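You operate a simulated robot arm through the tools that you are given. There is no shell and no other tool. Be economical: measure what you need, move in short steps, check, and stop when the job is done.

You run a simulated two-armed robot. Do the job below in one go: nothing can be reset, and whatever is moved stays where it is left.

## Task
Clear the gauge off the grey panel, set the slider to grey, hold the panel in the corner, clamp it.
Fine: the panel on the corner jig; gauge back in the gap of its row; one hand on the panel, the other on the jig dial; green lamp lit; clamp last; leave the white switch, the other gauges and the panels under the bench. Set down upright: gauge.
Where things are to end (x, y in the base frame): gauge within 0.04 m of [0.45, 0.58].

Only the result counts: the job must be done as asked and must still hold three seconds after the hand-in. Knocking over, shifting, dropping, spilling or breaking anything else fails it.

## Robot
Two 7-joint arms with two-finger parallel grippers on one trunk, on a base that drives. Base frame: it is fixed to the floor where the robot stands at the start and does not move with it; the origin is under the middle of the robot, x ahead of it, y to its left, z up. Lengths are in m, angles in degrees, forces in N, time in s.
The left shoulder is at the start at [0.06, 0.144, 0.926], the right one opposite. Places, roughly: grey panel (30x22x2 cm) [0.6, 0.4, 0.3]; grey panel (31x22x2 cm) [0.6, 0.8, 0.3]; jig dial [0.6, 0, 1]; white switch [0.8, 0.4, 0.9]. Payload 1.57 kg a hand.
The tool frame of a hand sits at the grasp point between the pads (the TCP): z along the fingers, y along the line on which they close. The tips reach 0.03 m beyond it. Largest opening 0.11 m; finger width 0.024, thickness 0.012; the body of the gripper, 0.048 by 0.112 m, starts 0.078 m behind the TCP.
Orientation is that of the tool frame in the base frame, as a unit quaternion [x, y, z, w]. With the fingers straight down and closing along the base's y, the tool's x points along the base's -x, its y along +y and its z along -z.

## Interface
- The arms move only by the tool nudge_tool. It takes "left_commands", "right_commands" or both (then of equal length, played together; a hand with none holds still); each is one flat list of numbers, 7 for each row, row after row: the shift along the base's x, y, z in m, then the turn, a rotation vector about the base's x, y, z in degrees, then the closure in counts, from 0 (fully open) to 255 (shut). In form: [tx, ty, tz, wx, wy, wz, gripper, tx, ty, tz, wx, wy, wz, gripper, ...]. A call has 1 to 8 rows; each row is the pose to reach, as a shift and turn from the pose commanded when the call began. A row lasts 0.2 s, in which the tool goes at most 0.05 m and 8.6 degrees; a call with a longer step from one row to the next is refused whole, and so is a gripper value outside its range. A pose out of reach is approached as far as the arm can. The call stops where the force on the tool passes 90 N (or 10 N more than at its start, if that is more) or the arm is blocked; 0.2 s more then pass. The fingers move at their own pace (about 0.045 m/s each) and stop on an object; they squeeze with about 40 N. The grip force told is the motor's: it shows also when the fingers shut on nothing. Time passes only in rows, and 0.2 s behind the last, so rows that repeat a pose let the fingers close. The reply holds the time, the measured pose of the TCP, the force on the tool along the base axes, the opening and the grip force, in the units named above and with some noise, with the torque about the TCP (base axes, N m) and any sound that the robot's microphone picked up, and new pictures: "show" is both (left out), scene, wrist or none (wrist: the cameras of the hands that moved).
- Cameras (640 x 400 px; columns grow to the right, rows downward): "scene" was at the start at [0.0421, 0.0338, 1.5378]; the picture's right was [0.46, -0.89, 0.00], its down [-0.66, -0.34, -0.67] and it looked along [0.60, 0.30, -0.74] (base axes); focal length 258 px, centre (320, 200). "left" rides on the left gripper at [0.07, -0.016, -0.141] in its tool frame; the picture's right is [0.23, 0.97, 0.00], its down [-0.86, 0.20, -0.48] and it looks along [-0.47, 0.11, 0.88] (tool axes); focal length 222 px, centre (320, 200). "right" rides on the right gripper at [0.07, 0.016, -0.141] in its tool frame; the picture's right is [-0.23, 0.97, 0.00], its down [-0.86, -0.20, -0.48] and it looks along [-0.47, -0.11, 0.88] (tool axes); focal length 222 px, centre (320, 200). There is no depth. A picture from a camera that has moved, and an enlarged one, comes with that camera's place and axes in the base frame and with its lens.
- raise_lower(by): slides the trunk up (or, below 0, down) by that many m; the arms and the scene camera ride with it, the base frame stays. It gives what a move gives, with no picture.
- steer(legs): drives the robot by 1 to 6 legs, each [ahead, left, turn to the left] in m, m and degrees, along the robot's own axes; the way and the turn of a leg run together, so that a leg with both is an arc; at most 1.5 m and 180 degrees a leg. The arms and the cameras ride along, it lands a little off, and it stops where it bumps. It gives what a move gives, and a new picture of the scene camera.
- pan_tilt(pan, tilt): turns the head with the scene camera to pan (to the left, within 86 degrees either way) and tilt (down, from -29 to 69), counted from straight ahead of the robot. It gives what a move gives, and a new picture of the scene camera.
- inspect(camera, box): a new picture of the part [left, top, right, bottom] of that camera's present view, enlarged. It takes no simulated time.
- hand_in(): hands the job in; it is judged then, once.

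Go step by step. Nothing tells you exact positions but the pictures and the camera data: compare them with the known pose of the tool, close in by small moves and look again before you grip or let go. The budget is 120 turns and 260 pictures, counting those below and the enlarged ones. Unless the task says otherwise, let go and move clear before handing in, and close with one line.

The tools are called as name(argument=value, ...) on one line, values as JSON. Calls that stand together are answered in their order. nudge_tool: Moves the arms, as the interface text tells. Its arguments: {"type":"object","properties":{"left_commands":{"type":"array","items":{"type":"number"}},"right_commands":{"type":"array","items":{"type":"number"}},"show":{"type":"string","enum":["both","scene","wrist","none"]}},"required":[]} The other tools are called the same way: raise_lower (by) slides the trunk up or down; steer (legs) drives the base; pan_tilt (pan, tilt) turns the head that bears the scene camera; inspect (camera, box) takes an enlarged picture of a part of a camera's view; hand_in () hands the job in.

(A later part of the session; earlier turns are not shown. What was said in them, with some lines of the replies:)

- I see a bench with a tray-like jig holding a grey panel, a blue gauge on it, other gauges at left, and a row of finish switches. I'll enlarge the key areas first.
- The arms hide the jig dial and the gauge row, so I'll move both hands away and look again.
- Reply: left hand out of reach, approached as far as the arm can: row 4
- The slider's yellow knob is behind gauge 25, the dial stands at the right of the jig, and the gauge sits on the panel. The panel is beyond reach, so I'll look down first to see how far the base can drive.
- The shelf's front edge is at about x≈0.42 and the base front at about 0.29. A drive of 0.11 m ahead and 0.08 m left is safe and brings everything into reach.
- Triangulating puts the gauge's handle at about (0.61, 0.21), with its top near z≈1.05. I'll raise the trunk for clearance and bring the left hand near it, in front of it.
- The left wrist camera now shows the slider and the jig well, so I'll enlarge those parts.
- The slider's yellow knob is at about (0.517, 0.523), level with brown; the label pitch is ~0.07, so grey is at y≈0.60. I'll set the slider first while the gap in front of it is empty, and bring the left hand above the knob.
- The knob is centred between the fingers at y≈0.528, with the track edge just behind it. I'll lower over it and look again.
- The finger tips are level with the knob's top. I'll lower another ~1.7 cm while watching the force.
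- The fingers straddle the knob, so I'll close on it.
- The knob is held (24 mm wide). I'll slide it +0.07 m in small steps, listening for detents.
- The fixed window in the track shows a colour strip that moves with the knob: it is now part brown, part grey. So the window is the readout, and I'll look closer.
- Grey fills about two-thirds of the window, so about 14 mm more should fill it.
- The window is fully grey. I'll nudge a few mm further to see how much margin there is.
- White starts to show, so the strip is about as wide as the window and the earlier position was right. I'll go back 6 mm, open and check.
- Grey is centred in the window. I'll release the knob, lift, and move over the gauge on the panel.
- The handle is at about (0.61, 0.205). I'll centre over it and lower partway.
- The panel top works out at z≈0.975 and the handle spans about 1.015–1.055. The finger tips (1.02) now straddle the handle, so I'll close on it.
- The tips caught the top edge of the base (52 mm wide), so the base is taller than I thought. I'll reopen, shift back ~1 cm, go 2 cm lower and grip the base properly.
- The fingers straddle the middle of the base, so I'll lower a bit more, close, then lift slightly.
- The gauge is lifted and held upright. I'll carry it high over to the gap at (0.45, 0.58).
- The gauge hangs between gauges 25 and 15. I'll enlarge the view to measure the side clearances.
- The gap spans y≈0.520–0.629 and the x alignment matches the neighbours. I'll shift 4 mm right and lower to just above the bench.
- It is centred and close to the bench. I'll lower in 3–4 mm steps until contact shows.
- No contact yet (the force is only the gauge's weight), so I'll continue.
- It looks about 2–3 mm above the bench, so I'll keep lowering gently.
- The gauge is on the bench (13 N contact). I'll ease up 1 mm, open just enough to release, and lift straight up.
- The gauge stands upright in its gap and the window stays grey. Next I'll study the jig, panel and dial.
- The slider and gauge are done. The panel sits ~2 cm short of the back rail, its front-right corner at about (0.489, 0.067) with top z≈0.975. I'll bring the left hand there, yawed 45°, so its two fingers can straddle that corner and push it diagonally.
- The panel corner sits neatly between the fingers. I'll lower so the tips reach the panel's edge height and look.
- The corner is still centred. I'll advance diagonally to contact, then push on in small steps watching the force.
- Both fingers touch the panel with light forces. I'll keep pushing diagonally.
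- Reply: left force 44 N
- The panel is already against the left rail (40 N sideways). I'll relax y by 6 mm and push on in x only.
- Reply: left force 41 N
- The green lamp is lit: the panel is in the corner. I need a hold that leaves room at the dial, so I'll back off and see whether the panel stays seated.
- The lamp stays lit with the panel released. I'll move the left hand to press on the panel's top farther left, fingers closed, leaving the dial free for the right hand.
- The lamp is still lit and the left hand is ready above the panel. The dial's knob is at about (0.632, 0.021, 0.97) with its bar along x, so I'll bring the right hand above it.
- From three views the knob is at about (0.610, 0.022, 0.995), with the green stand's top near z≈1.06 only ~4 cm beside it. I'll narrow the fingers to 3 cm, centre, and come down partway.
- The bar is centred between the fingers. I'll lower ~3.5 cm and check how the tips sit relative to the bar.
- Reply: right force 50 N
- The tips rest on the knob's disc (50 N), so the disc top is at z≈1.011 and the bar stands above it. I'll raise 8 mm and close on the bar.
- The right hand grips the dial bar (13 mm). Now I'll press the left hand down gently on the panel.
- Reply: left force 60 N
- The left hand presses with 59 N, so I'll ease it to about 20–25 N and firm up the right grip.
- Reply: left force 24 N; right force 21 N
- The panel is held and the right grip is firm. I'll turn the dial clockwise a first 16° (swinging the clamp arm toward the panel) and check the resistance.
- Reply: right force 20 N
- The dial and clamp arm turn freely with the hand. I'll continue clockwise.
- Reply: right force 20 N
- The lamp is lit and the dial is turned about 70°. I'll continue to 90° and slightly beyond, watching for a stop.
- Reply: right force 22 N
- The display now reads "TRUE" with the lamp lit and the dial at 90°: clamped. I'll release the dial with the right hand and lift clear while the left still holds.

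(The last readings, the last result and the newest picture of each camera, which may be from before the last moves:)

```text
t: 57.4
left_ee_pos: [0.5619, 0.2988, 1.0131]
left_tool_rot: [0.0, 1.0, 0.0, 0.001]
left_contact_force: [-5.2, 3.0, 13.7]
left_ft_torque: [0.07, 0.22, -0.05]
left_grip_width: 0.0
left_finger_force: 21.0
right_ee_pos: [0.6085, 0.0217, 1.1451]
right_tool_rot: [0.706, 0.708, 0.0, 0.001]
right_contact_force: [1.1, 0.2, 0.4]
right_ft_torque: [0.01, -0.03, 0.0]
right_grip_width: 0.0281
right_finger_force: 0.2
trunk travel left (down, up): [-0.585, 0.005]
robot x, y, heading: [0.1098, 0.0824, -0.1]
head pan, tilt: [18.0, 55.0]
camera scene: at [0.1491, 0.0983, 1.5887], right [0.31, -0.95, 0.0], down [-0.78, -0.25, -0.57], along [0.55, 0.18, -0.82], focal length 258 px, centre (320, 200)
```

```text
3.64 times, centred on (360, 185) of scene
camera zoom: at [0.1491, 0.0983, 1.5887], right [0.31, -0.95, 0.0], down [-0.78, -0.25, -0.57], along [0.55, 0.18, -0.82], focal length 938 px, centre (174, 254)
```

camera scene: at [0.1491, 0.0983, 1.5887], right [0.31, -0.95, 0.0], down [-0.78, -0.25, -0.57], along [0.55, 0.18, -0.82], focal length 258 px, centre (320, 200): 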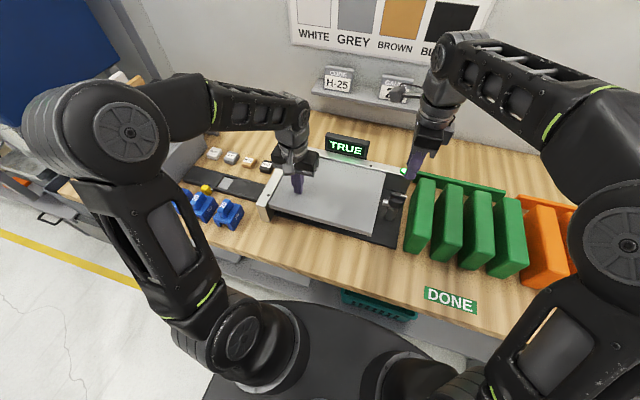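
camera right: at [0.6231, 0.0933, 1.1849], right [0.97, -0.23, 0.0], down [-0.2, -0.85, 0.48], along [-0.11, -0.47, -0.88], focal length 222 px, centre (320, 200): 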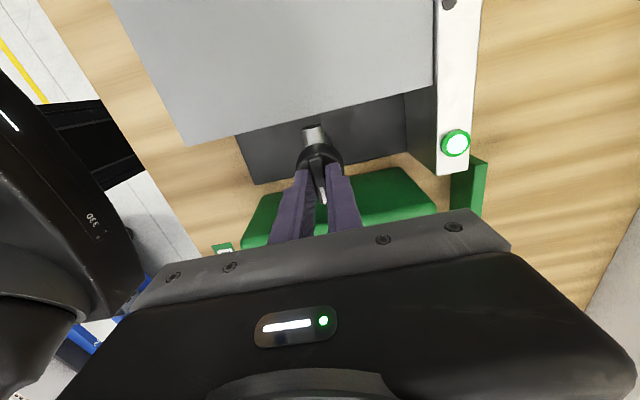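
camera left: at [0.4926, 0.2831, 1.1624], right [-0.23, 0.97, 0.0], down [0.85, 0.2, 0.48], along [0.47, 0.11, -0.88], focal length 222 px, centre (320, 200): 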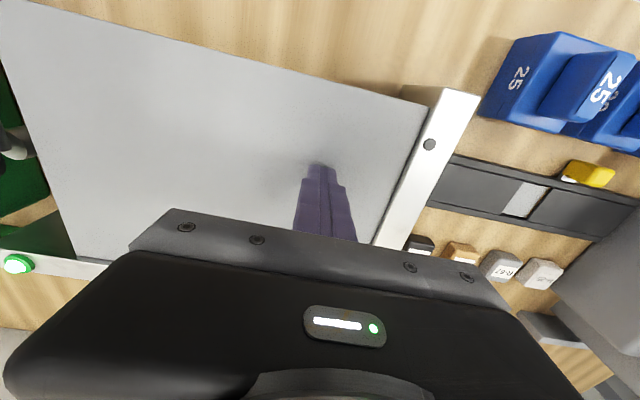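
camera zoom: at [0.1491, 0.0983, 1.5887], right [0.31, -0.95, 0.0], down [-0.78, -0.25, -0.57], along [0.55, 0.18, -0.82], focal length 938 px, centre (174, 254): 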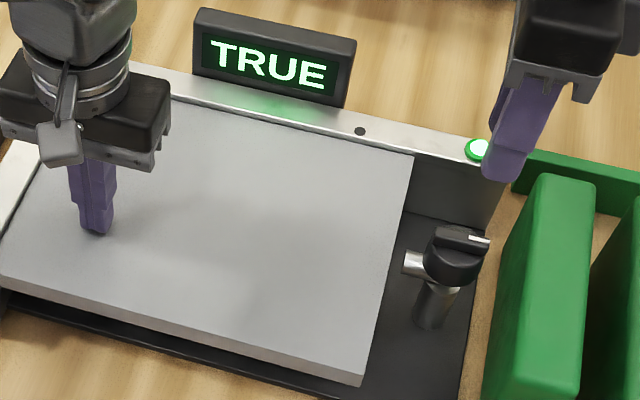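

The dial stays turned, the lamp is lit and the display reads TRUE. Now I'll lift the left hand off the panel and draw the right back.

nudge_tool(left_commands=[0, 0, 0.02, 0, 0, 0, 255, 0, 0, 0.06, 0, 0, 0, 255, 0, 0, 0.1, 0, 0, 0, 255, -0.03, 0, 0.12, 0, 0, 0, 255, -0.07, 0, 0.12, 0, 0, 0, 255], right_commands=[0, 0, 0, 0, 0, 0, 190, -0.03, -0.02, 0, 0, 0, 0, 190, -0.06, -0.05, 0, 0, 0, 0, 190, -0.1, -0.08, 0, 0, 0, 0, 190, -0.14, -0.11, 0, 0, 0, 0, 190], show="scene")

inspect(camera="scene", box=[250, 120, 430, 250])

inspect(camera="scene", box=[140, 130, 320, 250])

```text
t: 58.6
left_ee_pos: [0.4903, 0.3028, 1.1329]
left_tool_rot: [0.0, 1.0, 0.0, 0.001]
left_contact_force: [-0.7, -0.5, -0.5]
left_ft_torque: [0.05, 0.0, -0.03]
left_grip_width: 0.0
left_finger_force: 21.2
right_ee_pos: [0.465, -0.086, 1.1459]
right_tool_rot: [0.708, 0.707, 0.0, 0.001]
right_contact_force: [-0.6, -0.1, -0.6]
right_ft_torque: [-0.01, -0.01, 0.02]
right_grip_width: 0.0282
right_finger_force: 0.0
trunk travel left (down, up): [-0.585, 0.005]
robot x, y, heading: [0.1109, 0.0765, 0.4]
head pan, tilt: [18.0, 55.0]
camera scene: at [0.1482, 0.0976, 1.5887], right [0.31, -0.95, 0.0], down [-0.78, -0.25, -0.57], along [0.55, 0.18, -0.82], focal length 258 px, centre (320, 200)
```

scene: 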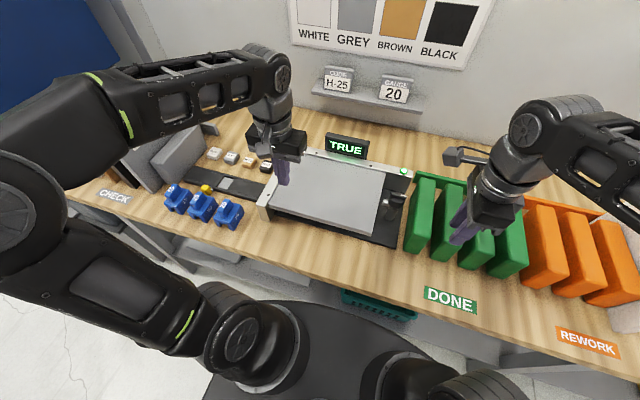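

```text
3.08 times, centred on (340, 185) of scene
camera zoom: at [0.1482, 0.0976, 1.5887], right [0.31, -0.95, 0.0], down [-0.78, -0.25, -0.57], along [0.55, 0.18, -0.82], focal length 794 px, centre (258, 246)
```

zoom: 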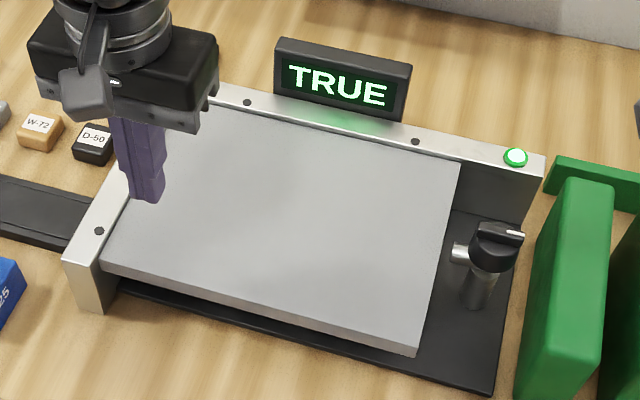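

```text
3.33 times, centred on (230, 190) of scene
camera zoom: at [0.1482, 0.0976, 1.5887], right [0.31, -0.95, 0.0], down [-0.78, -0.25, -0.57], along [0.55, 0.18, -0.82], focal length 860 px, centre (620, 233)
```

zoom: 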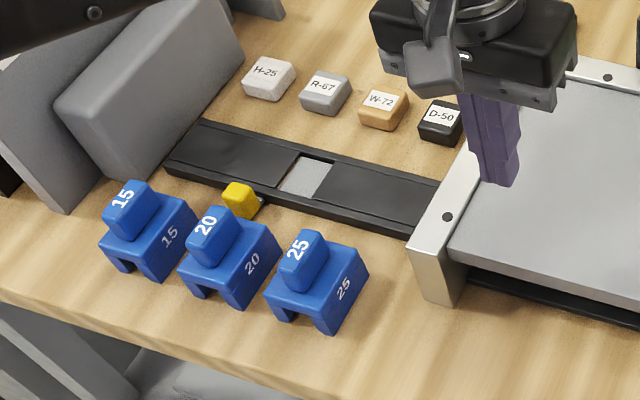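

The gauge is upright in its gap, the slider window shows grey, and the panel is clamped in the corner with the lamp lit and the display reading TRUE. Both hands are clear, so I'll hand in.

hand_in()

```text
The job is handed in.
```

The job is handed in: gauge 20 is back upright in its gap at about (0.45, 0.58), the slider shows grey, and the panel is clamped in the corner with the green lamp lit and the display reading TRUE.
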